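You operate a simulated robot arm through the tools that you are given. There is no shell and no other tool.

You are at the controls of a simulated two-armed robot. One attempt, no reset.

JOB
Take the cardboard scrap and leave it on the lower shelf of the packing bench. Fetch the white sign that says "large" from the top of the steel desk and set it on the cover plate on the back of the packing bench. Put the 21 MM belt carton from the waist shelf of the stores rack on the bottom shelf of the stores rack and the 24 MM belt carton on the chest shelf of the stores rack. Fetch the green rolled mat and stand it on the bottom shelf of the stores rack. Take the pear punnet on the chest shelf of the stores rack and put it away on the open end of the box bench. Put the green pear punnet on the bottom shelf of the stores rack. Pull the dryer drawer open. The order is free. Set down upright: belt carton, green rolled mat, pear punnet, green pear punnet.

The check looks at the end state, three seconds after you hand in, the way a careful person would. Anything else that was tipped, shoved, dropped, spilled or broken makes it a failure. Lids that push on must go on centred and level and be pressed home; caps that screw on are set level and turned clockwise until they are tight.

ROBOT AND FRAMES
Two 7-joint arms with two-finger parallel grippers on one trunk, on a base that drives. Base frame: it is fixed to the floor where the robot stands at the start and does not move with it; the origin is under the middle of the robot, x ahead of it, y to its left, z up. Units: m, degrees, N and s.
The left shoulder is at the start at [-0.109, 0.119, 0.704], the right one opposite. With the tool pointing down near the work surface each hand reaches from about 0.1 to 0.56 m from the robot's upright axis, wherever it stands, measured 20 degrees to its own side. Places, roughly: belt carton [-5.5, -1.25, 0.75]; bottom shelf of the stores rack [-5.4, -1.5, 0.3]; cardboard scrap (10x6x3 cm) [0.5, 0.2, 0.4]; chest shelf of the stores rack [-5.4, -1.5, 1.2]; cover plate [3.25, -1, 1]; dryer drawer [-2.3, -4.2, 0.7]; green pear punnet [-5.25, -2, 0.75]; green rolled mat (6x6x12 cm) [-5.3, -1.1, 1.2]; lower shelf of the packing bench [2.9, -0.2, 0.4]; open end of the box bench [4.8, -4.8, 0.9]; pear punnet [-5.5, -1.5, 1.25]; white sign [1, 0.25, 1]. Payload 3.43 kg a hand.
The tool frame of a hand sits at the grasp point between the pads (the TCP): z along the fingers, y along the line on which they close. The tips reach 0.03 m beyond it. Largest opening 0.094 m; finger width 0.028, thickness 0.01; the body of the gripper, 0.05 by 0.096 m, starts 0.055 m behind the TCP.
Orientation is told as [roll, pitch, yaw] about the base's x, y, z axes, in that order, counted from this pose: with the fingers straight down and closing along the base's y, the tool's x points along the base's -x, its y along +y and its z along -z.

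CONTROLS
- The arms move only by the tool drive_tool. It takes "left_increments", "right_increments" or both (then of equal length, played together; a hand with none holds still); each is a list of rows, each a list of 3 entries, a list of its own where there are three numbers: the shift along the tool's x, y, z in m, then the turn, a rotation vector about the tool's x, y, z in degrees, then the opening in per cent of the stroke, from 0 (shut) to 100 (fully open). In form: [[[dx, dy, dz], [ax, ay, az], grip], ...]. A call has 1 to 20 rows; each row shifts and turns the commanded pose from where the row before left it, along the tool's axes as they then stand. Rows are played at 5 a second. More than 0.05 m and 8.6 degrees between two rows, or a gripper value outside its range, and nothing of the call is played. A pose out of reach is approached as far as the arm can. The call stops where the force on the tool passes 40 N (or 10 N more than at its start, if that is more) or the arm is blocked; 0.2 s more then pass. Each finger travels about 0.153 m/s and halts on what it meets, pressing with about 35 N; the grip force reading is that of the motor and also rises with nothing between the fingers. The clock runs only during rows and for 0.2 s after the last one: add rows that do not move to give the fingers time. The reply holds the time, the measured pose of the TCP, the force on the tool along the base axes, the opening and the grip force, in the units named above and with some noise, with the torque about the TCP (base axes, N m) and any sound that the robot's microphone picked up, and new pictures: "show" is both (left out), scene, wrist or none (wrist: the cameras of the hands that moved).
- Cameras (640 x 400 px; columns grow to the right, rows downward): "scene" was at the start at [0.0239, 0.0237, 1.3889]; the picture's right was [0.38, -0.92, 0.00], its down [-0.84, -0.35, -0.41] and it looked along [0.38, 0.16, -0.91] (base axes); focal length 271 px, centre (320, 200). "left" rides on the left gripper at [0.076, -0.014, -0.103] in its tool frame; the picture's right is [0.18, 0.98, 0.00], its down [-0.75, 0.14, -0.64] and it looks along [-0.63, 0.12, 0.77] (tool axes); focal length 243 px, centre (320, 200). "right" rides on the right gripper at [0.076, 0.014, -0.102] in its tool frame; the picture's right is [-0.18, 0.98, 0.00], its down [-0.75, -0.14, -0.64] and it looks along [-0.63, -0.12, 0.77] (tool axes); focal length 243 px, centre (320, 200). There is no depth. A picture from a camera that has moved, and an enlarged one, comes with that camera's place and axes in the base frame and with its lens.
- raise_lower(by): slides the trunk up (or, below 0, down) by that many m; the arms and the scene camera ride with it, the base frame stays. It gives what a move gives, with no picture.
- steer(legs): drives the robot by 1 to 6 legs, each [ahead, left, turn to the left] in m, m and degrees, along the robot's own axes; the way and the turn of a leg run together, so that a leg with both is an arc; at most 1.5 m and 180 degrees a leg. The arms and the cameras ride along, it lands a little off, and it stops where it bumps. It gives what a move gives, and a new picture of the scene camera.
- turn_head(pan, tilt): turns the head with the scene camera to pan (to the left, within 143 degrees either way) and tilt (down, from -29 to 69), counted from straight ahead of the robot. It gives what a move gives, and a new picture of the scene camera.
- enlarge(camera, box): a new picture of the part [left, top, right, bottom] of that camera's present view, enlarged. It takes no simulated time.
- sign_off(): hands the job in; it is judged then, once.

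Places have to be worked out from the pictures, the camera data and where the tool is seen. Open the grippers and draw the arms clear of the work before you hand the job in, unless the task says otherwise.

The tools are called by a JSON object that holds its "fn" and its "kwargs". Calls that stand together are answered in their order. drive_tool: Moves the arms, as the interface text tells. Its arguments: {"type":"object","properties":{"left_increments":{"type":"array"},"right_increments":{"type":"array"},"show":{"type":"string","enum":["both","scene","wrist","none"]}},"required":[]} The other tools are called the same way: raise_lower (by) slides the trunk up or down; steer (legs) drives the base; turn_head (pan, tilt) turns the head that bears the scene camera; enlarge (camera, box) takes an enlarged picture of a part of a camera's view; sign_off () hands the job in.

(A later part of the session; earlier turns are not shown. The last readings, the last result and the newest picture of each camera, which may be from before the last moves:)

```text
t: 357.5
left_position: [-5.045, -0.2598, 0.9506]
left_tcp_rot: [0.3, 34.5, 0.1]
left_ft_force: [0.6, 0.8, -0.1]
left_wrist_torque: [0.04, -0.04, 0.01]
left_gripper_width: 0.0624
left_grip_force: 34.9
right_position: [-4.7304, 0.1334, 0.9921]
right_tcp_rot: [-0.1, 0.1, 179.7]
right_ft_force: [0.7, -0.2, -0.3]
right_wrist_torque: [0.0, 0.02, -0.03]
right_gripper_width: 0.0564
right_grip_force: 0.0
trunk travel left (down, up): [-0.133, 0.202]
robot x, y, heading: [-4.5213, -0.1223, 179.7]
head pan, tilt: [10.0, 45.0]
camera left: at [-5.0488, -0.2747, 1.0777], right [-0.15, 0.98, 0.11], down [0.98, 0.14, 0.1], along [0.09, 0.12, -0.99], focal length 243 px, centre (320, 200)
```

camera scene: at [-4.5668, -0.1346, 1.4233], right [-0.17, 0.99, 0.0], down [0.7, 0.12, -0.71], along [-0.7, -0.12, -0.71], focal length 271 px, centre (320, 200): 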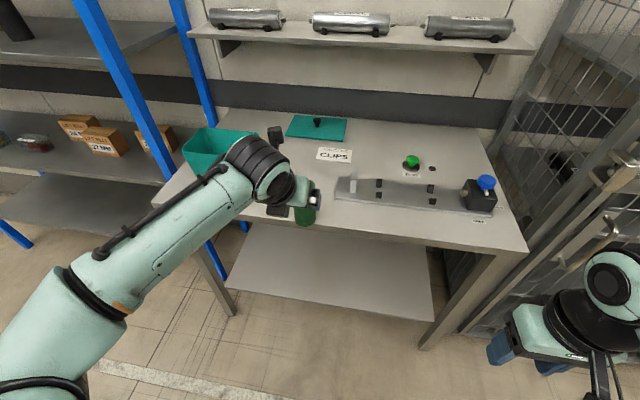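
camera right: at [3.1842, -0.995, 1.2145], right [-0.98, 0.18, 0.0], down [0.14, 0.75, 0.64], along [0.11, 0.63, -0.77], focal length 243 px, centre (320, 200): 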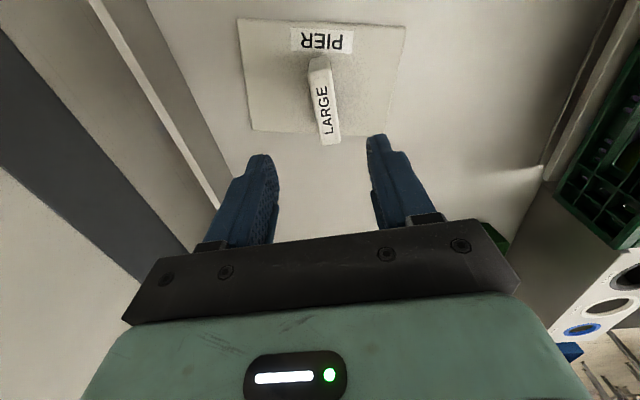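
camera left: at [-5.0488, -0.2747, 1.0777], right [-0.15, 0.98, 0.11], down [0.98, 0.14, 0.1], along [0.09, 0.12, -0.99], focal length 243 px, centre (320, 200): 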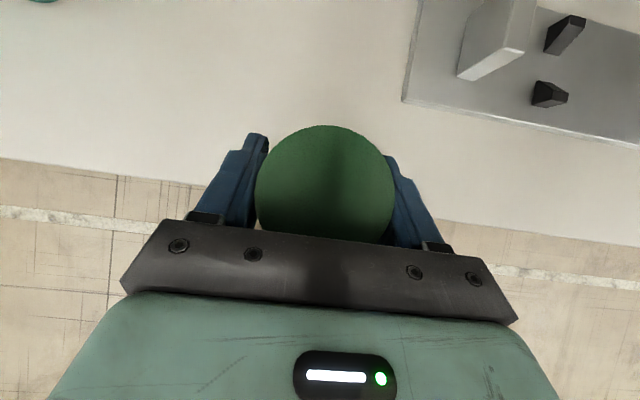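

Regripped. I lift, back away, return in front of the rack and lower everything toward the bottom shelf.

{"fn": "drive_tool", "kwargs": {"left_increments": [[[0.0226, 0, -0.033], [0, 0, 0], 20], [[0.0226, 0, -0.033], [0, 0, 0], 20], [[0, 0, 0], [0, 0, 0], 20]], "show": "none"}}

{"fn": "steer", "kwargs": {"legs": [[-0.2, 0, 0], [0, 1.0, 0]]}}

{"fn": "raise_lower", "kwargs": {"by": -0.128}}

{"fn": "drive_tool", "kwargs": {"left_increments": [[[-0.0255, 0, 0.0371], [0, 0, 0], 20], [[-0.0255, 0, 0.0371], [0, 0, 0], 20], [[-0.0255, 0, 0.0371], [0, 0, 0], 20], [[-0.0255, 0, 0.0371], [0, 0, 0], 20], [[-0.0255, 0, 0.0371], [0, 0, 0], 20], [[-0.0255, 0, 0.0371], [0, 0, 0], 20], [[-0.0255, 0, 0.0371], [0, 0, 0], 20], [[-0.0255, 0, 0.0371], [0, 0, 0], 20], [[-0.0255, 0, 0.0371], [0, 0, 0], 20], [[0, 0, 0], [0, 0, 0], 20]]}}

```text
t: 358.3
left_position: [-5.0452, -0.2603, 1.0307]
left_tcp_rot: [0.2, 34.5, 0.1]
left_ft_force: [0.2, -1.7, -1.8]
left_wrist_torque: [0.0, 0.0, -0.02]
left_gripper_width: 0.0626
left_grip_force: 34.8
right_position: [-4.7305, 0.1335, 0.993]
right_tcp_rot: [-0.1, 0.0, 179.7]
right_ft_force: [1.0, 0.7, -0.2]
right_wrist_torque: [0.01, -0.02, 0.0]
right_gripper_width: 0.0563
right_grip_force: 0.0
trunk travel left (down, up): [-0.133, 0.202]
robot x, y, heading: [-4.5182, -0.1243, 179.6]
head pan, tilt: [10.0, 45.0]
```

```text
t: 368.6
left_position: [-4.8477, -1.2624, 1.0293]
left_tcp_rot: [0.2, 34.6, 0.3]
left_ft_force: [-0.4, -0.6, -2.3]
left_wrist_torque: [0.0, 0.03, -0.01]
left_gripper_width: 0.0626
left_grip_force: 35.1
right_position: [-4.5336, -0.8714, 0.9934]
right_tcp_rot: [0.1, -0.1, 179.8]
right_ft_force: [1.1, -0.2, -0.6]
right_wrist_torque: [-0.01, -0.01, 0.05]
right_gripper_width: 0.0565
right_grip_force: 0.2
trunk travel left (down, up): [-0.133, 0.202]
robot x, y, heading: [-4.3233, -1.1228, 179.6]
head pan, tilt: [10.0, 45.0]
camera scene: at [-4.3696, -1.138, 1.4233], right [-0.17, 0.99, 0.0], down [0.7, 0.12, -0.71], along [-0.7, -0.12, -0.71], focal length 271 px, centre (320, 200)
```

scene: 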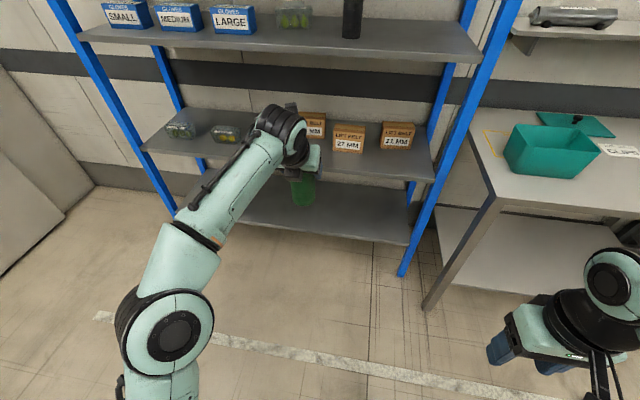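

```text
t: 370.2
left_position: [-4.8475, -1.2637, 0.9025]
left_tcp_rot: [0.2, 34.6, 0.2]
left_ft_force: [0.0, 0.1, -2.8]
left_wrist_torque: [-0.05, -0.01, -0.02]
left_gripper_width: 0.0628
left_grip_force: 34.8
right_position: [-4.533, -0.8706, 0.8649]
right_tcp_rot: [0.0, 0.0, 180.0]
right_ft_force: [0.1, -0.3, 0.8]
right_wrist_torque: [0.01, -0.03, 0.03]
right_gripper_width: 0.0564
right_grip_force: 0.0
trunk travel left (down, up): [-0.005, 0.33]
robot x, y, heading: [-4.3204, -1.1266, 179.7]
head pan, tilt: [10.0, 45.0]
```

```text
t: 372.4
left_position: [-4.8473, -1.2618, 0.496]
left_tcp_rot: [0.2, 34.6, 0.1]
left_ft_force: [0.2, 0.3, -1.6]
left_wrist_torque: [-0.02, -0.01, -0.02]
left_gripper_width: 0.0625
left_grip_force: 35.3
right_position: [-4.5339, -0.8708, 0.8655]
right_tcp_rot: [0.0, 0.0, 179.9]
right_ft_force: [-0.9, 0.4, -0.6]
right_wrist_torque: [-0.02, 0.0, -0.02]
right_gripper_width: 0.0564
right_grip_force: 0.0
trunk travel left (down, up): [-0.005, 0.33]
robot x, y, heading: [-4.3224, -1.1248, 180.1]
head pan, tilt: [10.0, 45.0]
camera scene: at [-4.4071, -1.1379, 1.2914], right [-0.17, 0.99, 0.0], down [0.7, 0.12, -0.71], along [-0.7, -0.12, -0.71], focal length 271 px, centre (320, 200)
camera left: at [-4.8515, -1.2777, 0.6238], right [-0.15, 0.98, 0.11], down [0.98, 0.14, 0.1], along [0.09, 0.12, -0.99], focal length 243 px, centre (320, 200)
```

scene: 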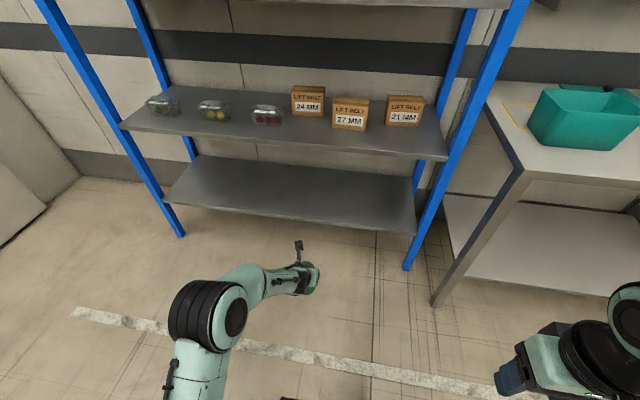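
left: 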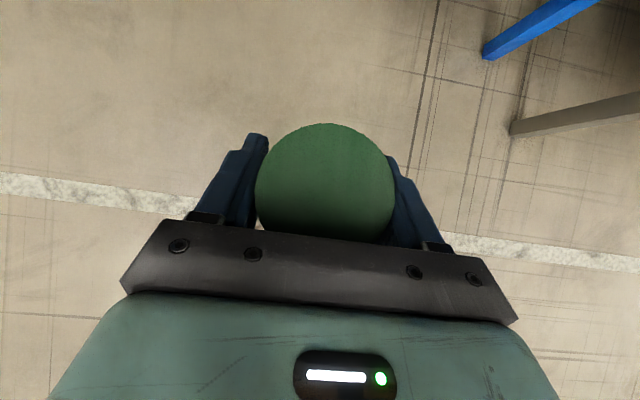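

The low pose is reachable now. Mat bottom is ~0.10 below the TCP. I drive forward 0.46 m so the mat is over the bottom shelf.

{"fn": "steer", "kwargs": {"legs": [[0.3, 0, 0], [0.15, 0, 0]]}}

{"fn": "enlarge", "kwargs": {"camera": "left", "box": [0, 0, 640, 400]}}

```text
t: 375.4
left_position: [-5.2962, -1.2598, 0.4972]
left_tcp_rot: [0.2, 34.4, 0.1]
left_ft_force: [0.1, 0.8, -2.9]
left_wrist_torque: [0.01, -0.03, 0.0]
left_gripper_width: 0.0627
left_grip_force: 35.1
right_position: [-4.9821, -0.8686, 0.8645]
right_tcp_rot: [0.0, 0.0, 179.8]
right_ft_force: [-0.4, 0.1, -0.5]
right_wrist_torque: [0.02, -0.02, -0.02]
right_gripper_width: 0.0564
right_grip_force: 0.0
trunk travel left (down, up): [-0.005, 0.33]
robot x, y, heading: [-4.7699, -1.1195, 179.8]
head pan, tilt: [10.0, 45.0]
camera scene: at [-4.8559, -1.1365, 1.2914], right [-0.17, 0.99, 0.0], down [0.7, 0.12, -0.71], along [-0.7, -0.12, -0.71], focal length 271 px, centre (320, 200)
```

scene: 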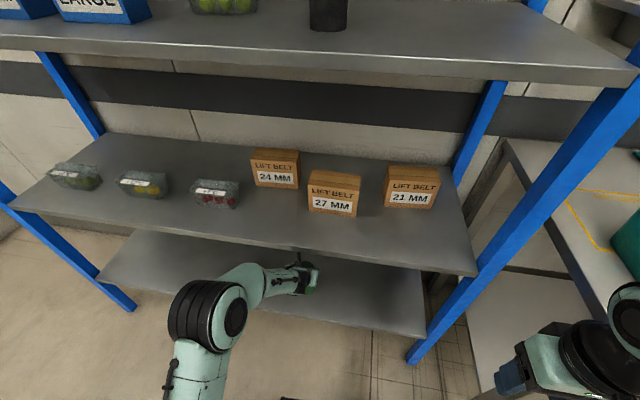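

```text
1.00 times, centred on (320, 200) of left (not enlarged: the box is as wide or as high as the picture)
camera zoom: at [-5.3002, -1.2759, 0.6241], right [-0.15, 0.98, 0.11], down [0.98, 0.14, 0.1], along [0.09, 0.12, -0.99], focal length 243 px, centre (320, 200)
```

zoom: 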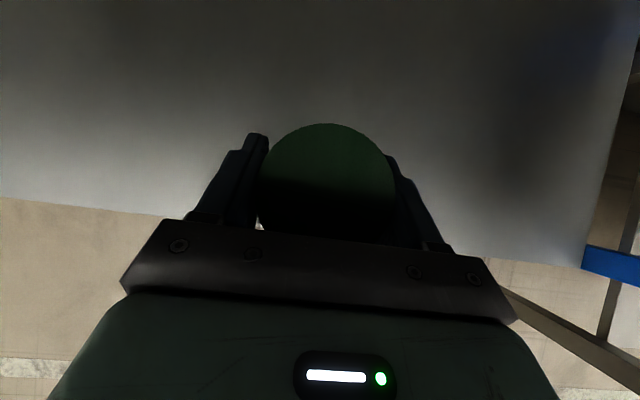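

The shelf edge is at x≈-5.228, the mat is just inside. I go 3 cm deeper and lower until contact.

{"fn": "drive_tool", "kwargs": {"left_increments": [[[0.0247, 0, 0.017], [0, 0, 0], 20], [[-0.017, 0, 0.0247], [0, 0, 0], 20], [[-0.0113, 0, 0.0165], [0, 0, 0], 20], [[-0.0028, 0, 0.0041], [0, 0, 0], 20], [[-0.0028, 0, 0.0041], [0, 0, 0], 20], [[-0.0028, 0, 0.0041], [0, 0, 0], 20], [[-0.0028, 0, 0.0041], [0, 0, 0], 20], [[0, 0, 0], [0, 0, 0], 20]], "show": "wrist"}}

```text
t: 377.2
left_position: [-5.3265, -1.2594, 0.4267]
left_tcp_rot: [0.2, 34.6, 0.2]
left_ft_force: [0.0, 0.2, -2.1]
left_wrist_torque: [-0.02, 0.0, -0.01]
left_gripper_width: 0.0627
left_grip_force: 35.0
right_position: [-4.9824, -0.869, 0.8658]
right_tcp_rot: [0.1, 0.0, 179.8]
right_ft_force: [-0.2, 0.7, -0.1]
right_wrist_torque: [-0.01, 0.02, 0.0]
right_gripper_width: 0.0563
right_grip_force: 0.1
trunk travel left (down, up): [-0.005, 0.33]
robot x, y, heading: [-4.7687, -1.1256, 179.5]
head pan, tilt: [10.0, 45.0]
camera left: at [-5.3304, -1.2753, 0.5539], right [-0.15, 0.98, 0.11], down [0.98, 0.14, 0.1], along [0.08, 0.12, -0.99], focal length 243 px, centre (320, 200)
```

left: 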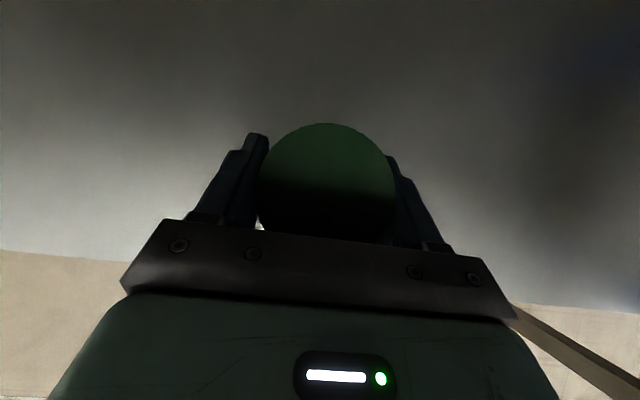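

{"fn": "drive_tool", "kwargs": {"left_increments": [[[-0.0023, 0, 0.0033], [0, 0, 0], 20], [[-0.0023, 0, 0.0033], [0, 0, 0], 20], [[-0.0023, 0, 0.0033], [0, 0, 0], 20], [[-0.0023, 0, 0.0033], [0, 0, 0], 20], [[-0.0023, 0, 0.0033], [0, 0, 0], 20], [[-0.0023, 0, 0.0033], [0, 0, 0], 20], [[0, 0, 0], [0, 0, 0], 20]], "show": "wrist"}}

```text
t: 378.8
left_position: [-5.3293, -1.2594, 0.4096]
left_tcp_rot: [0.2, 35.4, 0.3]
left_ft_force: [11.0, -0.6, 13.7]
left_wrist_torque: [-0.14, -0.6, 0.05]
left_gripper_width: 0.0627
left_grip_force: 35.1
right_position: [-4.9814, -0.8692, 0.8654]
right_tcp_rot: [-0.1, -0.2, 179.9]
right_ft_force: [-0.3, 0.4, -0.4]
right_wrist_torque: [-0.03, 0.01, -0.01]
right_gripper_width: 0.0562
right_grip_force: 0.0
trunk travel left (down, up): [-0.005, 0.33]
robot x, y, heading: [-4.7683, -1.1207, 179.7]
head pan, tilt: [10.0, 45.0]
stopped in row 7 (left hand): the force on the tool passed its limit at 41 N (the readings are from after the stop); the commanded pose is now the measured one
camera left: at [-5.3315, -1.2757, 0.5377], right [-0.15, 0.98, 0.11], down [0.99, 0.14, 0.09], along [0.07, 0.12, -0.99], focal length 243 px, centre (320, 200)
```

left: 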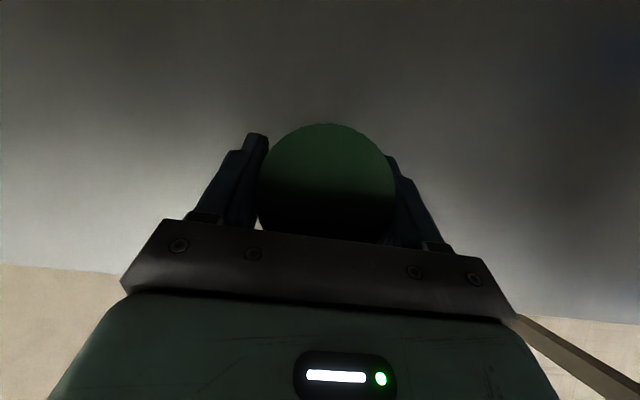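

Mat touches the shelf. I ease up 2 mm, release, and lift the hand off.

{"fn": "drive_tool", "kwargs": {"left_increments": [[[0.0011, 0, -0.0016], [0, -0.8, 0], 20], [[0, 0, 0], [0, 0, 0], 70], [[0, 0, 0], [0, 0, 0], 90], [[0, 0, 0], [0, 0, 0], 100], [[0.0113, 0, -0.0165], [0, 0, 0], 100], [[0.0113, 0, -0.0165], [0, 0, 0], 100], [[0.017, 0, -0.0247], [0, 0, 0], 100], [[0.017, 0, -0.0247], [0, 0, 0], 100], [[0, 0, 0], [0, 0, 0], 100]]}}

```text
t: 380.8
left_position: [-5.3303, -1.2596, 0.51]
left_tcp_rot: [0.2, 34.3, 0.2]
left_ft_force: [-0.5, -0.1, -0.5]
left_wrist_torque: [-0.02, -0.01, 0.01]
left_gripper_width: 0.0942
left_grip_force: 0.0
right_position: [-4.9824, -0.8699, 0.8646]
right_tcp_rot: [0.0, 0.0, 179.8]
right_ft_force: [-0.3, 0.5, 0.8]
right_wrist_torque: [-0.02, -0.01, 0.01]
right_gripper_width: 0.0565
right_grip_force: 0.0
trunk travel left (down, up): [-0.005, 0.33]
robot x, y, heading: [-4.7707, -1.1227, 179.8]
head pan, tilt: [10.0, 45.0]
camera scene: at [-4.8551, -1.1365, 1.2914], right [-0.17, 0.99, 0.0], down [0.7, 0.12, -0.71], along [-0.7, -0.12, -0.71], focal length 271 px, centre (320, 200)
camera left: at [-5.3343, -1.276, 0.6375], right [-0.15, 0.98, 0.11], down [0.98, 0.14, 0.11], along [0.09, 0.12, -0.99], focal length 243 px, centre (320, 200)
```

scene: 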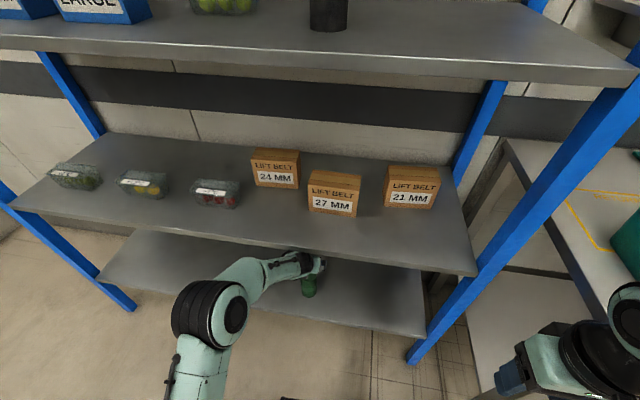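
left: 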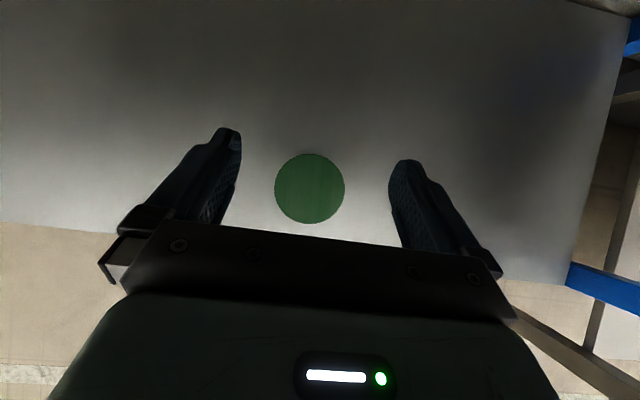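

The mat stands on the bottom shelf. I back out 0.4 m and inspect the cartons.

{"fn": "steer", "kwargs": {"legs": [[-0.4, 0, 0]]}}

{"fn": "turn_head", "kwargs": {"pan": 0, "tilt": 30}}

{"fn": "enlarge", "kwargs": {"camera": "scene", "box": [200, 130, 440, 280]}}

```text
t: 383.3
left_position: [-4.9286, -1.2637, 0.5093]
left_tcp_rot: [0.2, 34.4, 0.2]
left_ft_force: [0.2, -0.8, 0.0]
left_wrist_torque: [-0.02, 0.0, 0.01]
left_gripper_width: 0.0942
left_grip_force: 0.1
right_position: [-4.5799, -0.8715, 0.865]
right_tcp_rot: [-0.1, 0.1, 179.9]
right_ft_force: [-0.4, 0.0, 0.4]
right_wrist_torque: [0.01, -0.02, 0.01]
right_gripper_width: 0.0562
right_grip_force: 0.1
trunk travel left (down, up): [-0.005, 0.33]
robot x, y, heading: [-4.367, -1.1228, 180.0]
head pan, tilt: [10.0, 45.0]
camera scene: at [-4.4527, -1.1375, 1.2914], right [-0.17, 0.98, 0.0], down [0.7, 0.12, -0.71], along [-0.7, -0.12, -0.71], focal length 271 px, centre (320, 200)
```

scene: 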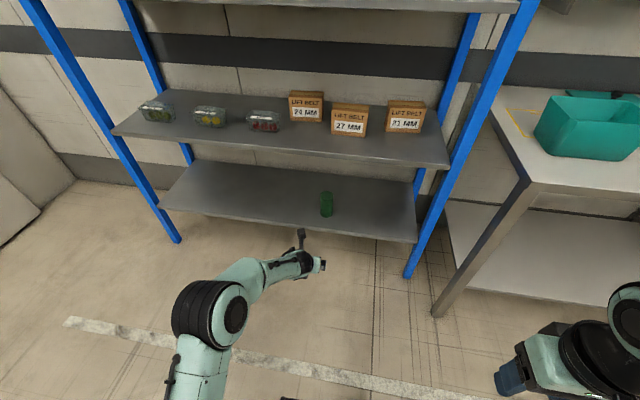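

```text
t: 384.1
left_position: [-4.9281, -1.263, 0.5101]
left_tcp_rot: [0.2, 34.3, 0.3]
left_ft_force: [-0.3, -0.3, -0.9]
left_wrist_torque: [0.01, -0.02, 0.01]
left_gripper_width: 0.0938
left_grip_force: 0.1
right_position: [-4.5805, -0.8706, 0.8645]
right_tcp_rot: [-0.1, -0.1, 180.1]
right_ft_force: [0.8, 0.0, 0.1]
right_wrist_torque: [-0.01, 0.02, 0.0]
right_gripper_width: 0.0562
right_grip_force: 0.1
trunk travel left (down, up): [-0.005, 0.33]
robot x, y, heading: [-4.3711, -1.1258, 180.0]
head pan, tilt: [0.0, 30.0]
camera scene: at [-4.4633, -1.1234, 1.314], right [0.0, 1.0, 0.0], down [0.5, 0.0, -0.87], along [-0.87, 0.0, -0.5], focal length 271 px, centre (320, 200)
```

scene: 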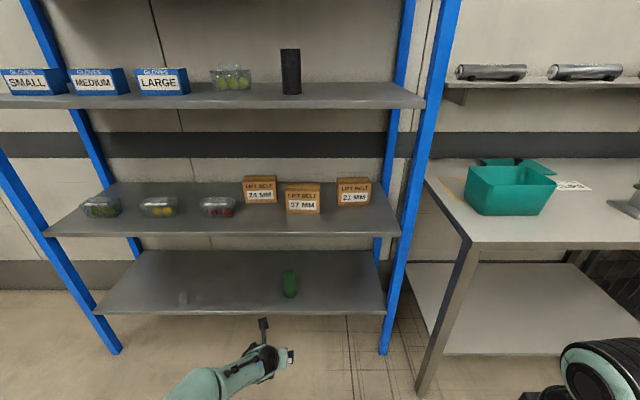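

```text
2.67 times, centred on (320, 205) of scene
camera zoom: at [-4.4633, -1.1234, 1.314], right [0.0, 1.0, 0.0], down [0.5, 0.0, -0.87], along [-0.87, 0.0, -0.5], focal length 723 px, centre (320, 187)
```

zoom: 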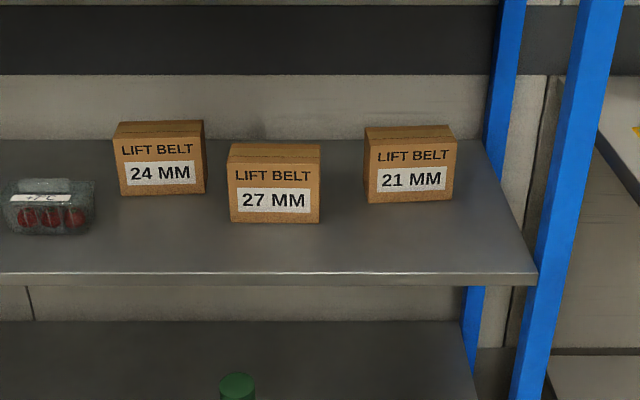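

Cartons are ~13.7 cm wide, ~6 cm deep, ~10 cm tall, so they must be gripped front-to-back from above. I raise the trunk, and turn the right hand 90 degrees (fingers closing along x) for the 21 MM carton at ≈[-5.44,-0.986].

{"fn": "raise_lower", "kwargs": {"by": 0.325}}

{"fn": "drive_tool", "kwargs": {"right_increments": [[[0, 0, 0], [0, 0, -8.5], 100], [[0, 0, 0], [0, 0, -8.5], 100], [[0, 0, 0], [0, 0, -8.5], 100], [[0, 0, 0], [0, 0, -8.5], 100], [[0, 0, 0], [0, 0, -8.5], 100], [[0, 0, 0], [0, 0, -8.5], 100], [[0, 0, 0], [0, 0, -8.5], 100], [[0, 0, 0], [0, 0, -8.5], 100], [[0, 0, 0], [0, 0, -8.5], 100], [[0, 0, 0], [0, 0, -8.5], 100], [[0, 0, 0], [0, 0, -5], 100], [[0, 0, 0], [0, 0, 0], 100]]}}

```text
t: 387.3
left_position: [-4.9275, -1.2639, 0.835]
left_tcp_rot: [0.3, 34.3, 0.4]
left_ft_force: [0.3, -0.2, -0.5]
left_wrist_torque: [0.02, 0.0, 0.01]
left_gripper_width: 0.0941
left_grip_force: 0.1
right_position: [-4.579, -0.8706, 1.1905]
right_tcp_rot: [0.0, 0.0, 179.9]
right_ft_force: [0.7, 1.1, 0.5]
right_wrist_torque: [0.01, -0.03, 0.01]
right_gripper_width: 0.0563
right_grip_force: 0.0
trunk travel left (down, up): [-0.33, 0.005]
robot x, y, heading: [-4.3696, -1.1263, 180.1]
head pan, tilt: [0.0, 30.0]
```

```text
t: 389.9
left_position: [-4.9281, -1.2632, 0.8352]
left_tcp_rot: [0.2, 34.4, 0.3]
left_ft_force: [-0.2, -0.9, 0.2]
left_wrist_torque: [0.0, 0.01, -0.02]
left_gripper_width: 0.0939
left_grip_force: 0.0
right_position: [-4.5798, -0.8708, 1.1891]
right_tcp_rot: [0.1, -0.1, -89.9]
right_ft_force: [0.1, -0.3, 0.1]
right_wrist_torque: [-0.01, -0.01, -0.02]
right_gripper_width: 0.0942
right_grip_force: 0.0
trunk travel left (down, up): [-0.33, 0.005]
robot x, y, heading: [-4.3665, -1.1256, 180.1]
head pan, tilt: [0.0, 30.0]
camera scene: at [-4.4136, -1.1234, 1.6469], right [0.0, 1.0, 0.0], down [0.5, 0.0, -0.87], along [-0.87, 0.0, -0.5], focal length 271 px, centre (320, 200)
camera right: at [-4.5653, -0.7959, 1.2898], right [0.98, -0.18, 0.0], down [-0.14, -0.75, 0.64], along [-0.12, -0.63, -0.77], focal length 243 px, centre (320, 200)
```

scene: 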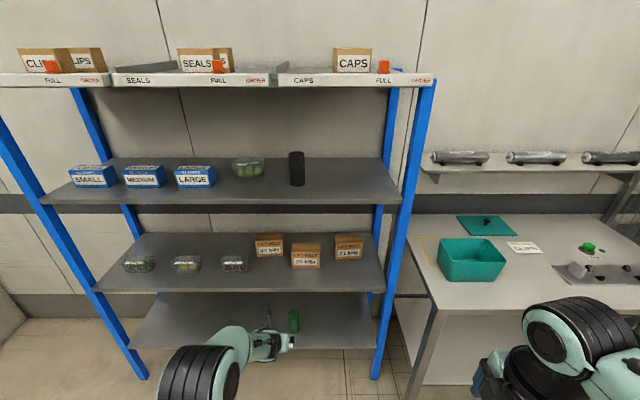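
right: 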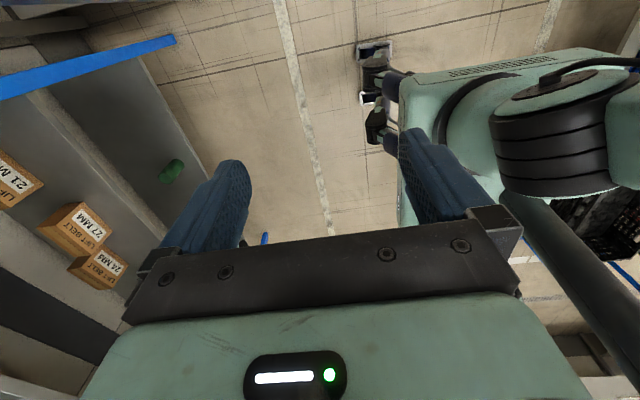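

Next I retract the left hand so it won't touch the shelf when I drive in, and lower the right hand to just above carton height, outside the rack.

{"fn": "drive_tool", "kwargs": {"left_increments": [[[-0.0371, 0, -0.0254], [0, 0, 0], 60], [[-0.0371, 0, -0.0254], [0, 0, 0], 60], [[-0.0371, 0, -0.0254], [0, 0, 0], 60], [[-0.0371, 0, -0.0254], [0, 0, 0], 60], [[-0.0371, 0, -0.0254], [0, 0, 0], 60], [[-0.0371, 0, -0.0254], [0, 0, 0], 60], [[0, 0, 0], [0, 0, 0], 60]], "right_increments": [[[0, 0, 0.045], [0, 0, 0], 100], [[0, 0, 0.045], [0, 0, 0], 100], [[0, 0, 0.045], [0, 0, 0], 100], [[0, 0, 0.045], [0, 0, 0], 100], [[0, 0, 0.045], [0, 0, 0], 100], [[0, 0, 0.02], [0, 0, 0], 100], [[0, 0, 0], [0, 0, 0], 100]], "show": "scene"}}

```text
t: 391.5
left_position: [-4.6956, -1.2587, 0.8329]
left_tcp_rot: [0.2, 34.4, 0.3]
left_ft_force: [-0.2, 0.8, 0.3]
left_wrist_torque: [-0.01, 0.0, -0.04]
left_gripper_width: 0.0565
left_grip_force: 0.0
left hand out of reach, approached as far as the arm can: row 6
right_position: [-4.5809, -0.8699, 0.9452]
right_tcp_rot: [-0.1, 0.0, -90.1]
right_ft_force: [0.4, 0.4, -0.1]
right_wrist_torque: [0.0, 0.0, -0.02]
right_gripper_width: 0.094
right_grip_force: 0.0
trunk travel left (down, up): [-0.33, 0.005]
robot x, y, heading: [-4.364, -1.125, 180.1]
head pan, tilt: [0.0, 30.0]
camera scene: at [-4.4133, -1.1234, 1.6469], right [0.0, 1.0, 0.0], down [0.5, 0.0, -0.87], along [-0.87, 0.0, -0.5], focal length 271 px, centre (320, 200)
```

scene: 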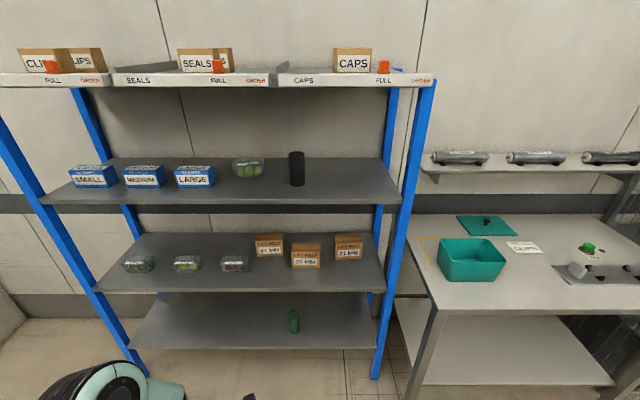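

Because a raised wrist would be close under the chest shelf, I'll enter low beside the carton (y≈-0.86) and slide sideways onto it. I drive in and lower the right hand first.

{"fn": "steer", "kwargs": {"legs": [[0.4, -0.045, 0]]}}

{"fn": "drive_tool", "kwargs": {"right_increments": [[[0, 0, 0.04], [0, 0, 0], 100], [[0, 0, 0.04], [0, 0, 0], 100], [[0, 0, 0.035], [0, 0, 0], 100], [[0, -0.04, 0], [0, 0, 0], 100], [[0, -0.04, 0], [0, 0, 0], 100], [[0, 0, 0], [0, 0, 0], 100]]}}

```text
t: 394.0
left_position: [-5.0989, -1.2182, 0.8326]
left_tcp_rot: [0.2, 34.3, 0.7]
left_ft_force: [0.2, -0.5, 0.1]
left_wrist_torque: [0.01, -0.01, 0.0]
left_gripper_width: 0.0562
left_grip_force: 0.1
right_position: [-4.9858, -0.8277, 0.9457]
right_tcp_rot: [0.0, -0.1, -89.8]
right_ft_force: [0.4, 0.5, -0.5]
right_wrist_torque: [0.02, 0.02, -0.01]
right_gripper_width: 0.0942
right_grip_force: 0.0
trunk travel left (down, up): [-0.33, 0.005]
robot x, y, heading: [-4.7739, -1.082, -179.8]
head pan, tilt: [0.0, 30.0]
camera scene: at [-4.8179, -1.0801, 1.6467], right [-0.01, 1.0, 0.0], down [0.5, 0.0, -0.87], along [-0.87, -0.01, -0.5], focal length 271 px, centre (320, 200)
```

scene: 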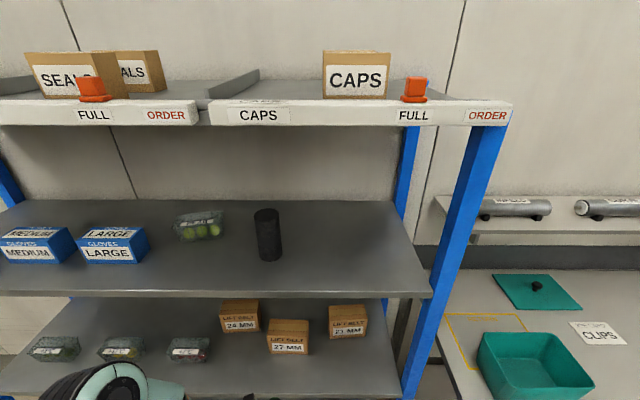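

```text
t: 395.4
left_position: [-5.0984, -1.2179, 0.833]
left_tcp_rot: [0.1, 34.3, 0.7]
left_ft_force: [0.1, 0.7, -0.8]
left_wrist_torque: [-0.01, 0.02, 0.02]
left_gripper_width: 0.0565
left_grip_force: 0.1
right_position: [-5.0656, -0.8283, 0.8288]
right_tcp_rot: [0.0, 0.0, -89.7]
right_ft_force: [0.2, -0.1, 0.1]
right_wrist_torque: [-0.01, 0.04, 0.0]
right_gripper_width: 0.0939
right_grip_force: 0.1
trunk travel left (down, up): [-0.33, 0.005]
robot x, y, heading: [-4.7706, -1.0828, -180.0]
head pan, tilt: [0.0, 30.0]
camera scene: at [-4.8174, -1.0802, 1.6468], right [-0.01, 1.0, 0.0], down [0.5, 0.0, -0.87], along [-0.87, -0.01, -0.5], focal length 271 px, centre (320, 200)
camera right: at [-5.052, -0.7529, 0.9299], right [0.98, -0.18, 0.0], down [-0.14, -0.75, 0.64], along [-0.12, -0.63, -0.77], focal length 243 px, centre (320, 200)
```

scene: 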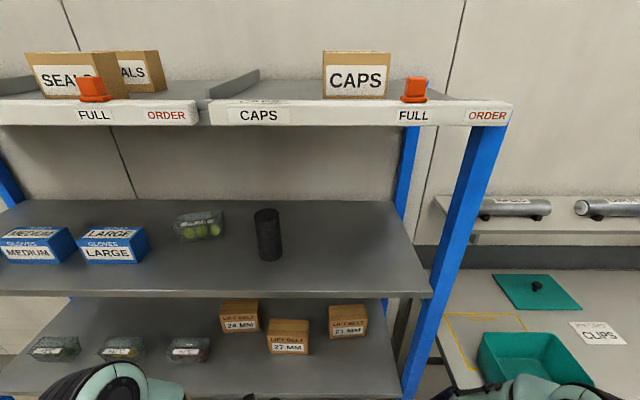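
right: 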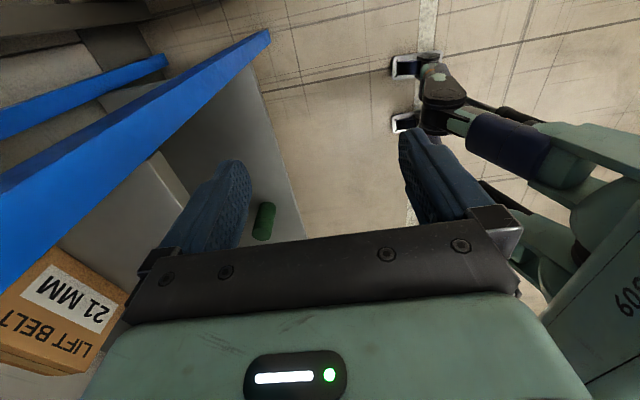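

The upright is closer (y≈-0.83) than I thought, so I'll enter through the gap between the 27 MM and 21 MM cartons (y≈-1.09), whose tops the hand body clears, and slide right. I shift the robot left and line up.

{"fn": "steer", "kwargs": {"legs": [[0, 0.15, 0]]}}

{"fn": "drive_tool", "kwargs": {"right_increments": [[[-0.04, 0, 0], [0, 0, 0], 100], [[-0.04, 0, 0], [0, 0, 0], 100], [[-0.03, 0, 0], [0, 0, 0], 100], [[0, 0, 0], [0, 0, 0], 100]]}}

```text
t: 397.4
left_position: [-5.0982, -1.3668, 0.8325]
left_tcp_rot: [0.2, 34.4, 0.7]
left_ft_force: [0.8, 0.4, -0.6]
left_wrist_torque: [-0.01, -0.02, -0.01]
left_gripper_width: 0.0564
left_grip_force: 0.1
right_position: [-5.0651, -0.9775, 0.8297]
right_tcp_rot: [0.0, 0.0, -89.6]
right_ft_force: [0.4, 0.5, -0.2]
right_wrist_torque: [-0.01, 0.02, -0.03]
right_gripper_width: 0.0939
right_grip_force: 0.0
trunk travel left (down, up): [-0.33, 0.005]
robot x, y, heading: [-4.7693, -1.2289, -179.5]
head pan, tilt: [0.0, 30.0]
camera scene: at [-4.8171, -1.2295, 1.6469], right [-0.01, 1.0, 0.0], down [0.5, 0.0, -0.87], along [-0.87, 0.0, -0.5], focal length 271 px, centre (320, 200)
```

scene: 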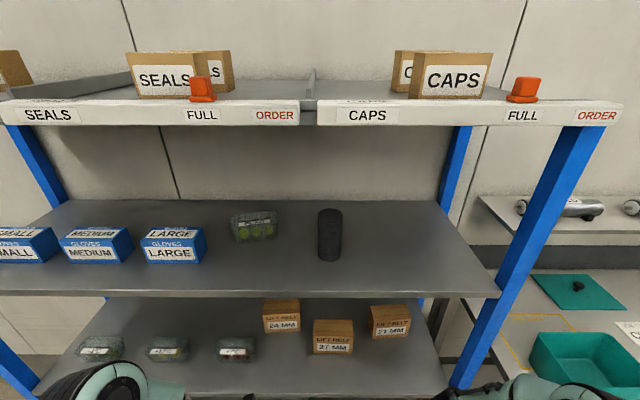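

```text
t: 398.4
left_position: [-5.0989, -1.3669, 0.8322]
left_tcp_rot: [0.2, 34.2, 0.7]
left_ft_force: [0.5, 0.1, 0.5]
left_wrist_torque: [0.03, -0.01, 0.0]
left_gripper_width: 0.0565
left_grip_force: 0.1
right_position: [-5.0656, -1.085, 0.8286]
right_tcp_rot: [-0.1, 0.0, -89.7]
right_ft_force: [0.3, -0.2, 0.3]
right_wrist_torque: [-0.01, 0.03, 0.0]
right_gripper_width: 0.0937
right_grip_force: 0.0
trunk travel left (down, up): [-0.33, 0.005]
robot x, y, heading: [-4.7709, -1.2268, -179.5]
head pan, tilt: [0.0, 30.0]
camera scene: at [-4.8171, -1.2289, 1.6469], right [-0.01, 1.0, 0.0], down [0.5, 0.0, -0.87], along [-0.87, -0.01, -0.5], focal length 271 px, centre (320, 200)
camera right: at [-5.0503, -1.0114, 0.93], right [0.98, -0.18, 0.0], down [-0.14, -0.75, 0.64], along [-0.12, -0.63, -0.77], focal length 243 px, centre (320, 200)
```

scene: 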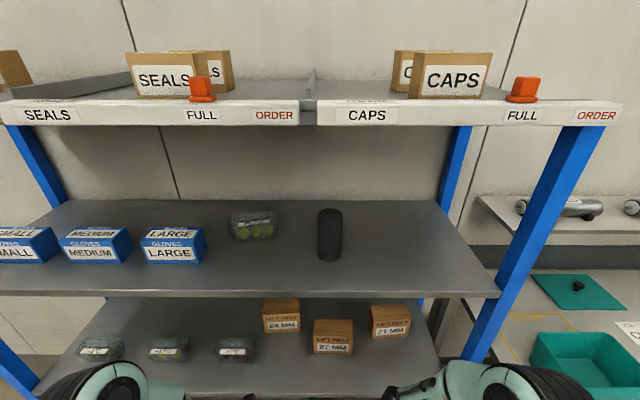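
right: 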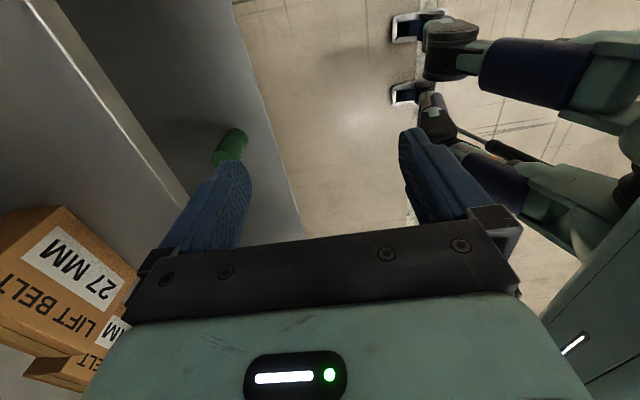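

The gap between cartons is centred at y≈-1.09. I drive 12 cm closer, then extend the right hand into the gap.

{"fn": "steer", "kwargs": {"legs": [[0.11, 0, 0]]}}

{"fn": "drive_tool", "kwargs": {"right_increments": [[[-0.005, -0.04, 0], [0, 0, 0], 100], [[0, -0.04, 0], [0, 0, 0], 100], [[0, -0.04, 0], [0, 0, 0], 100], [[0, 0, 0], [0, 0, 0], 100]]}}

```text
t: 399.6
left_position: [-5.2081, -1.3691, 0.8316]
left_tcp_rot: [0.2, 34.4, 0.7]
left_ft_force: [-0.1, 0.3, -0.1]
left_wrist_torque: [0.0, 0.03, -0.03]
left_gripper_width: 0.0565
left_grip_force: 0.1
right_position: [-5.1728, -1.0872, 0.8291]
right_tcp_rot: [0.0, 0.0, -89.7]
right_ft_force: [0.1, 1.2, -0.2]
right_wrist_torque: [-0.02, 0.01, 0.0]
right_gripper_width: 0.0941
right_grip_force: 0.0
trunk travel left (down, up): [-0.33, 0.005]
robot x, y, heading: [-4.884, -1.2303, -179.9]
head pan, tilt: [0.0, 30.0]
camera scene: at [-4.9265, -1.2299, 1.6466], right [-0.01, 1.0, 0.0], down [0.5, 0.0, -0.87], along [-0.87, 0.0, -0.5], focal length 271 px, centre (320, 200)
```

scene: 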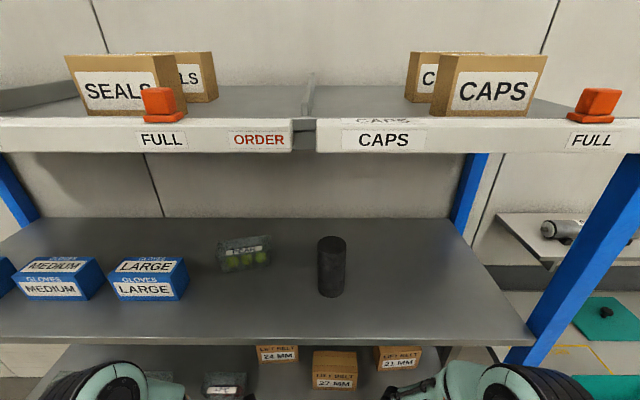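

```text
t: 400.8
left_position: [-5.1886, -1.3668, 0.8379]
left_tcp_rot: [0.3, 35.4, 0.5]
left_ft_force: [-0.1, 0.0, 0.7]
left_wrist_torque: [-0.01, 0.0, -0.02]
left_gripper_width: 0.0561
left_grip_force: 0.1
right_position: [-5.2625, -1.0973, 0.8335]
right_tcp_rot: [0.5, 0.0, -88.5]
right_ft_force: [-0.3, -0.4, 0.3]
right_wrist_torque: [-0.01, -0.02, -0.01]
right_gripper_width: 0.094
right_grip_force: 0.1
trunk travel left (down, up): [-0.33, 0.005]
robot x, y, heading: [-4.878, -1.2316, -179.9]
head pan, tilt: [0.0, 30.0]
stopped in row 4 (right hand): the arm was blocked; the commanded pose is now the measured one
camera scene: at [-4.8926, -1.2319, 1.6476], right [0.0, 1.0, 0.0], down [0.48, 0.0, -0.88], along [-0.88, 0.0, -0.48], focal length 271 px, centre (320, 200)
camera right: at [-5.2497, -1.0222, 0.9337], right [0.99, -0.16, 0.01], down [-0.13, -0.76, 0.64], along [-0.1, -0.63, -0.77], focal length 243 px, centre (320, 200)
```

scene: 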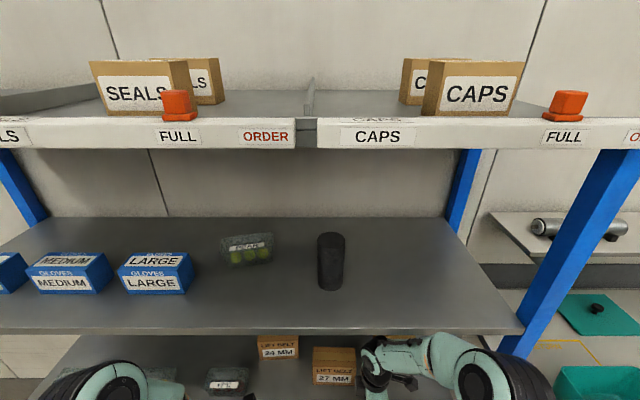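
right: 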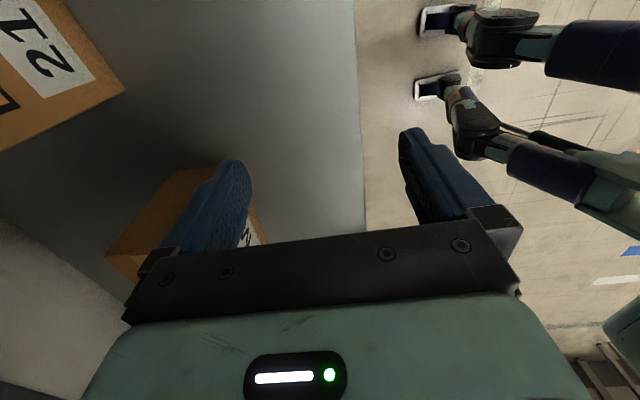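

The elbow met the chest shelf edge. I back off; instead I'll extend the arm outside the rack (which lowers the elbow) and then drive in.

{"fn": "drive_tool", "kwargs": {"right_increments": [[[0, 0.04, 0], [0, 0, 0], 100], [[0, 0.04, 0], [0, 0, 0], 100], [[0, 0.02, 0], [0, 0, 0], 100], [[0, 0, 0], [0, 0, 0], 100]], "show": "none"}}

{"fn": "steer", "kwargs": {"legs": [[-0.35, 0, 0]]}}

{"fn": "drive_tool", "kwargs": {"right_increments": [[[0, -0.045, 0], [0, 0, 0], 100], [[0, -0.045, 0], [0, 0, 0], 100], [[0, -0.045, 0], [0, 0, 0], 100], [[0, -0.045, 0], [0, 0, 0], 100], [[0, -0.045, 0], [0, 0, 0], 100], [[0, -0.04, 0], [0, 0, 0], 100], [[0, 0, 0], [0, 0, 0], 100]]}}

```text
t: 401.8
left_position: [-5.2074, -1.3663, 0.8323]
left_tcp_rot: [0.2, 34.3, 0.5]
left_ft_force: [-0.3, 0.3, -0.9]
left_wrist_torque: [0.02, 0.02, -0.01]
left_gripper_width: 0.0565
left_grip_force: 0.0
right_position: [-5.1859, -1.0933, 0.8291]
right_tcp_rot: [0.9, 0.0, -89.1]
right_ft_force: [0.0, -0.6, 0.6]
right_wrist_torque: [0.02, 0.0, 0.0]
right_gripper_width: 0.0939
right_grip_force: 0.1
trunk travel left (down, up): [-0.33, 0.005]
robot x, y, heading: [-4.8784, -1.2301, -179.5]
head pan, tilt: [0.0, 30.0]
```

```text
t: 404.0
left_position: [-4.8548, -1.3667, 0.8338]
left_tcp_rot: [0.2, 34.4, 0.6]
left_ft_force: [1.0, 0.3, 0.4]
left_wrist_torque: [-0.01, 0.03, 0.02]
left_gripper_width: 0.0563
left_grip_force: 0.0
right_position: [-4.8335, -1.0934, 0.829]
right_tcp_rot: [1.0, 0.0, -88.9]
right_ft_force: [-0.1, 0.6, 0.5]
right_wrist_torque: [0.01, -0.04, -0.04]
right_gripper_width: 0.094
right_grip_force: 0.1
trunk travel left (down, up): [-0.33, 0.005]
robot x, y, heading: [-4.5297, -1.2247, -179.6]
head pan, tilt: [0.0, 30.0]
camera scene: at [-4.5733, -1.2284, 1.647], right [-0.01, 1.0, 0.0], down [0.5, 0.0, -0.87], along [-0.87, -0.01, -0.5], focal length 271 px, centre (320, 200)
```

scene: 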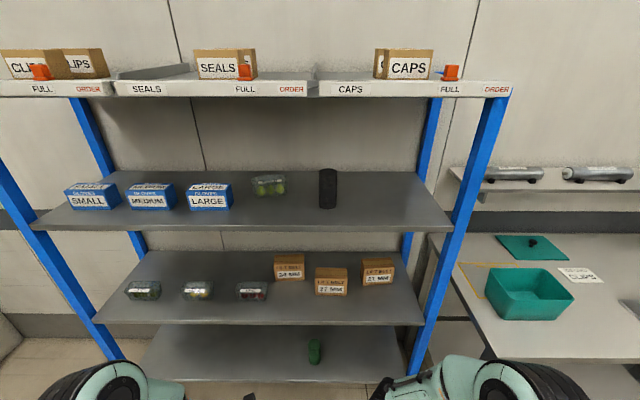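

```text
t: 405.6
left_position: [-4.8541, -1.3667, 0.8325]
left_tcp_rot: [0.3, 34.3, 0.8]
left_ft_force: [0.6, -0.1, -0.6]
left_wrist_torque: [-0.02, 0.03, -0.01]
left_gripper_width: 0.0563
left_grip_force: 0.1
right_position: [-5.0976, -1.0989, 0.8235]
right_tcp_rot: [1.1, 0.0, -88.8]
right_ft_force: [0.1, -0.1, -0.6]
right_wrist_torque: [-0.03, 0.0, -0.01]
right_gripper_width: 0.094
right_grip_force: 0.1
trunk travel left (down, up): [-0.33, 0.005]
robot x, y, heading: [-4.5276, -1.2298, -179.6]
head pan, tilt: [0.0, 30.0]
camera scene: at [-4.5726, -1.2281, 1.6468], right [-0.01, 1.0, 0.0], down [0.5, 0.0, -0.87], along [-0.87, -0.01, -0.5], focal length 271 px, centre (320, 200)
camera right: at [-5.0862, -1.0228, 0.924], right [0.99, -0.17, 0.02], down [-0.14, -0.76, 0.64], along [-0.09, -0.63, -0.77], focal length 243 px, centre (320, 200)
```

scene: 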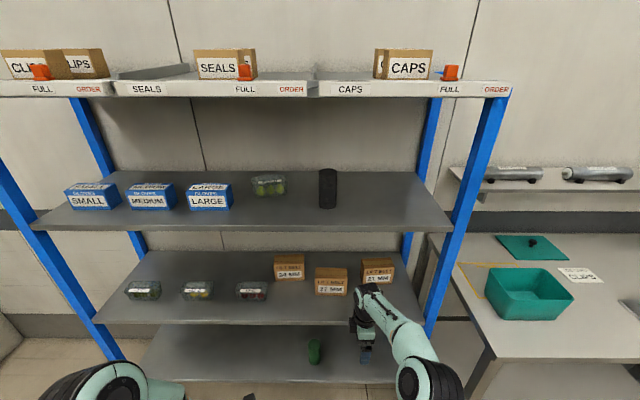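
right: 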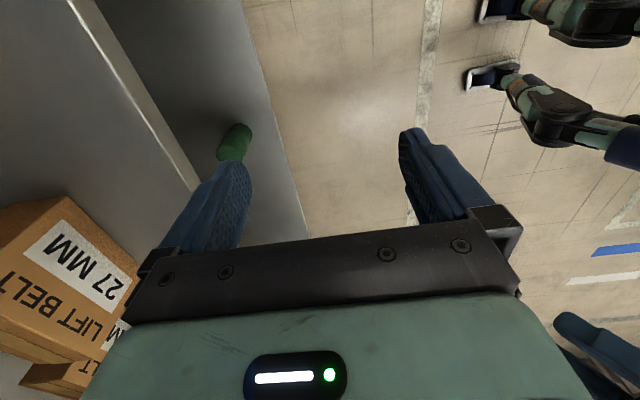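

Extended, the elbow and wrist are low enough. I nudge to y≈-1.088 and drive in 0.34 m, with the fingers running through the gap.

{"fn": "drive_tool", "kwargs": {"right_increments": [[[0.011, 0, 0], [0, 0, 0], 100], [[0, 0, 0], [0, 0, 0], 100]], "show": "none"}}

{"fn": "steer", "kwargs": {"legs": [[0.2, 0, 0]]}}

{"fn": "enlarge", "kwargs": {"camera": "right", "box": [0, 0, 640, 400]}}

```text
t: 406.2
left_position: [-4.8547, -1.3656, 0.8329]
left_tcp_rot: [0.2, 34.4, 0.8]
left_ft_force: [-0.1, -0.9, -0.2]
left_wrist_torque: [-0.01, 0.0, -0.01]
left_gripper_width: 0.0564
left_grip_force: 0.0
right_position: [-5.0994, -1.0874, 0.8243]
right_tcp_rot: [0.9, 0.1, -89.0]
right_ft_force: [1.3, 0.0, -0.2]
right_wrist_torque: [-0.01, -0.05, -0.01]
right_gripper_width: 0.094
right_grip_force: 0.1
trunk travel left (down, up): [-0.33, 0.005]
robot x, y, heading: [-4.5263, -1.2282, -179.6]
head pan, tilt: [0.0, 30.0]
```

```text
t: 407.8
left_position: [-5.0535, -1.3691, 0.8317]
left_tcp_rot: [0.1, 34.2, 0.8]
left_ft_force: [0.4, -0.4, -0.5]
left_wrist_torque: [0.01, -0.02, -0.02]
left_gripper_width: 0.0564
left_grip_force: 0.0
right_position: [-5.2968, -1.0884, 0.8237]
right_tcp_rot: [1.1, 0.0, -88.9]
right_ft_force: [0.2, 0.3, -0.1]
right_wrist_torque: [0.01, 0.0, 0.0]
right_gripper_width: 0.094
right_grip_force: 0.0
trunk travel left (down, up): [-0.33, 0.005]
robot x, y, heading: [-4.7247, -1.2314, -179.5]
head pan, tilt: [0.0, 30.0]
camera scene: at [-4.7729, -1.2298, 1.6466], right [-0.01, 1.0, 0.0], down [0.5, 0.0, -0.87], along [-0.87, -0.01, -0.5], focal length 271 px, centre (320, 200)
```

scene: 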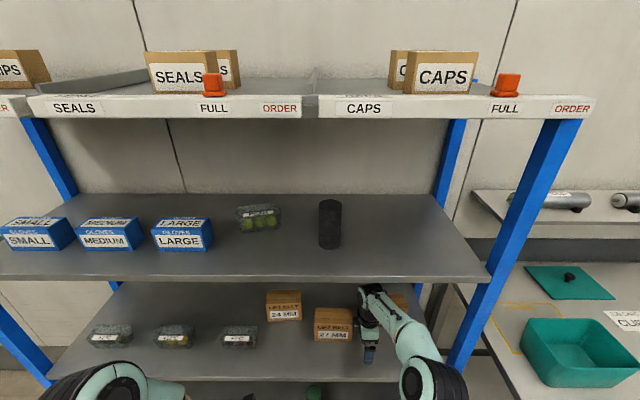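

```text
1.00 times, centred on (320, 200) of right (not enlarged: the box is as wide or as high as the picture)
camera zoom: at [-5.2862, -1.0134, 0.9238], right [0.99, -0.17, 0.02], down [-0.14, -0.76, 0.64], along [-0.09, -0.63, -0.77], focal length 243 px, centre (320, 200)
```

zoom: 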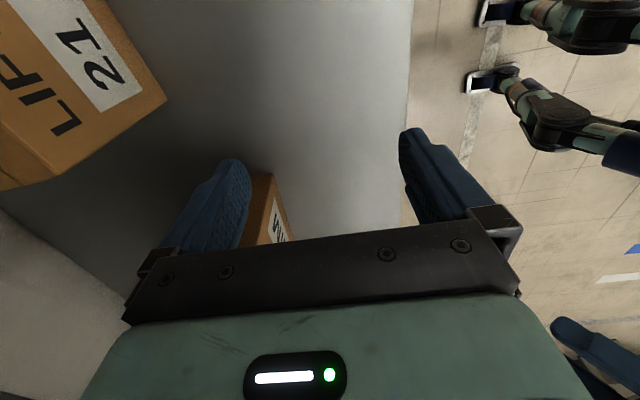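

Margins look good: 21 MM's near edge is at ≈[-5.402,-1.049]. I drive on 0.137 m.

{"fn": "steer", "kwargs": {"legs": [[0.137, 0, 0]]}}

{"fn": "enlarge", "kwargs": {"camera": "right", "box": [0, 0, 640, 400]}}

```text
t: 409.1
left_position: [-5.1879, -1.3692, 0.8318]
left_tcp_rot: [0.2, 34.3, 0.8]
left_ft_force: [0.1, -1.3, 0.1]
left_wrist_torque: [0.01, 0.0, 0.0]
left_gripper_width: 0.0566
left_grip_force: 0.1
right_position: [-5.4319, -1.0903, 0.8232]
right_tcp_rot: [0.9, -0.1, -88.8]
right_ft_force: [0.5, 0.1, 0.6]
right_wrist_torque: [0.01, -0.01, 0.01]
right_gripper_width: 0.094
right_grip_force: 0.0
trunk travel left (down, up): [-0.33, 0.005]
robot x, y, heading: [-4.8629, -1.2323, -179.3]
head pan, tilt: [0.0, 30.0]
camera scene: at [-4.9076, -1.2309, 1.6466], right [-0.01, 1.0, 0.0], down [0.5, 0.0, -0.87], along [-0.87, -0.01, -0.5], focal length 271 px, centre (320, 200)
```

scene: 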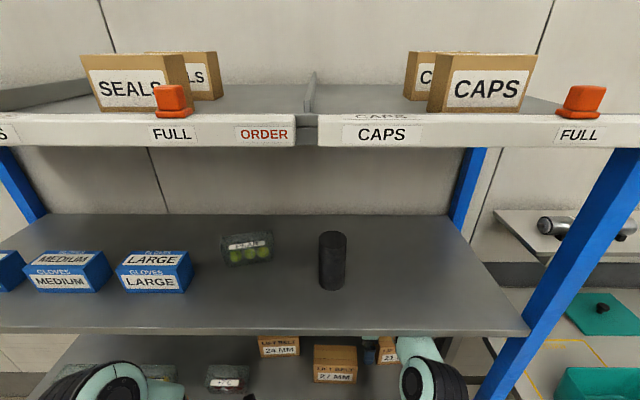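

```text
1.00 times, centred on (320, 200) of right (not enlarged: the box is as wide or as high as the picture)
camera zoom: at [-5.421, -1.0148, 0.9238], right [0.99, -0.17, 0.02], down [-0.14, -0.76, 0.64], along [-0.09, -0.63, -0.77], focal length 243 px, centre (320, 200)
```

zoom: 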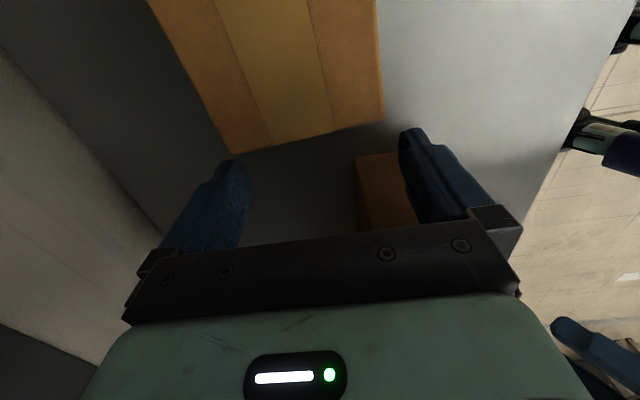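

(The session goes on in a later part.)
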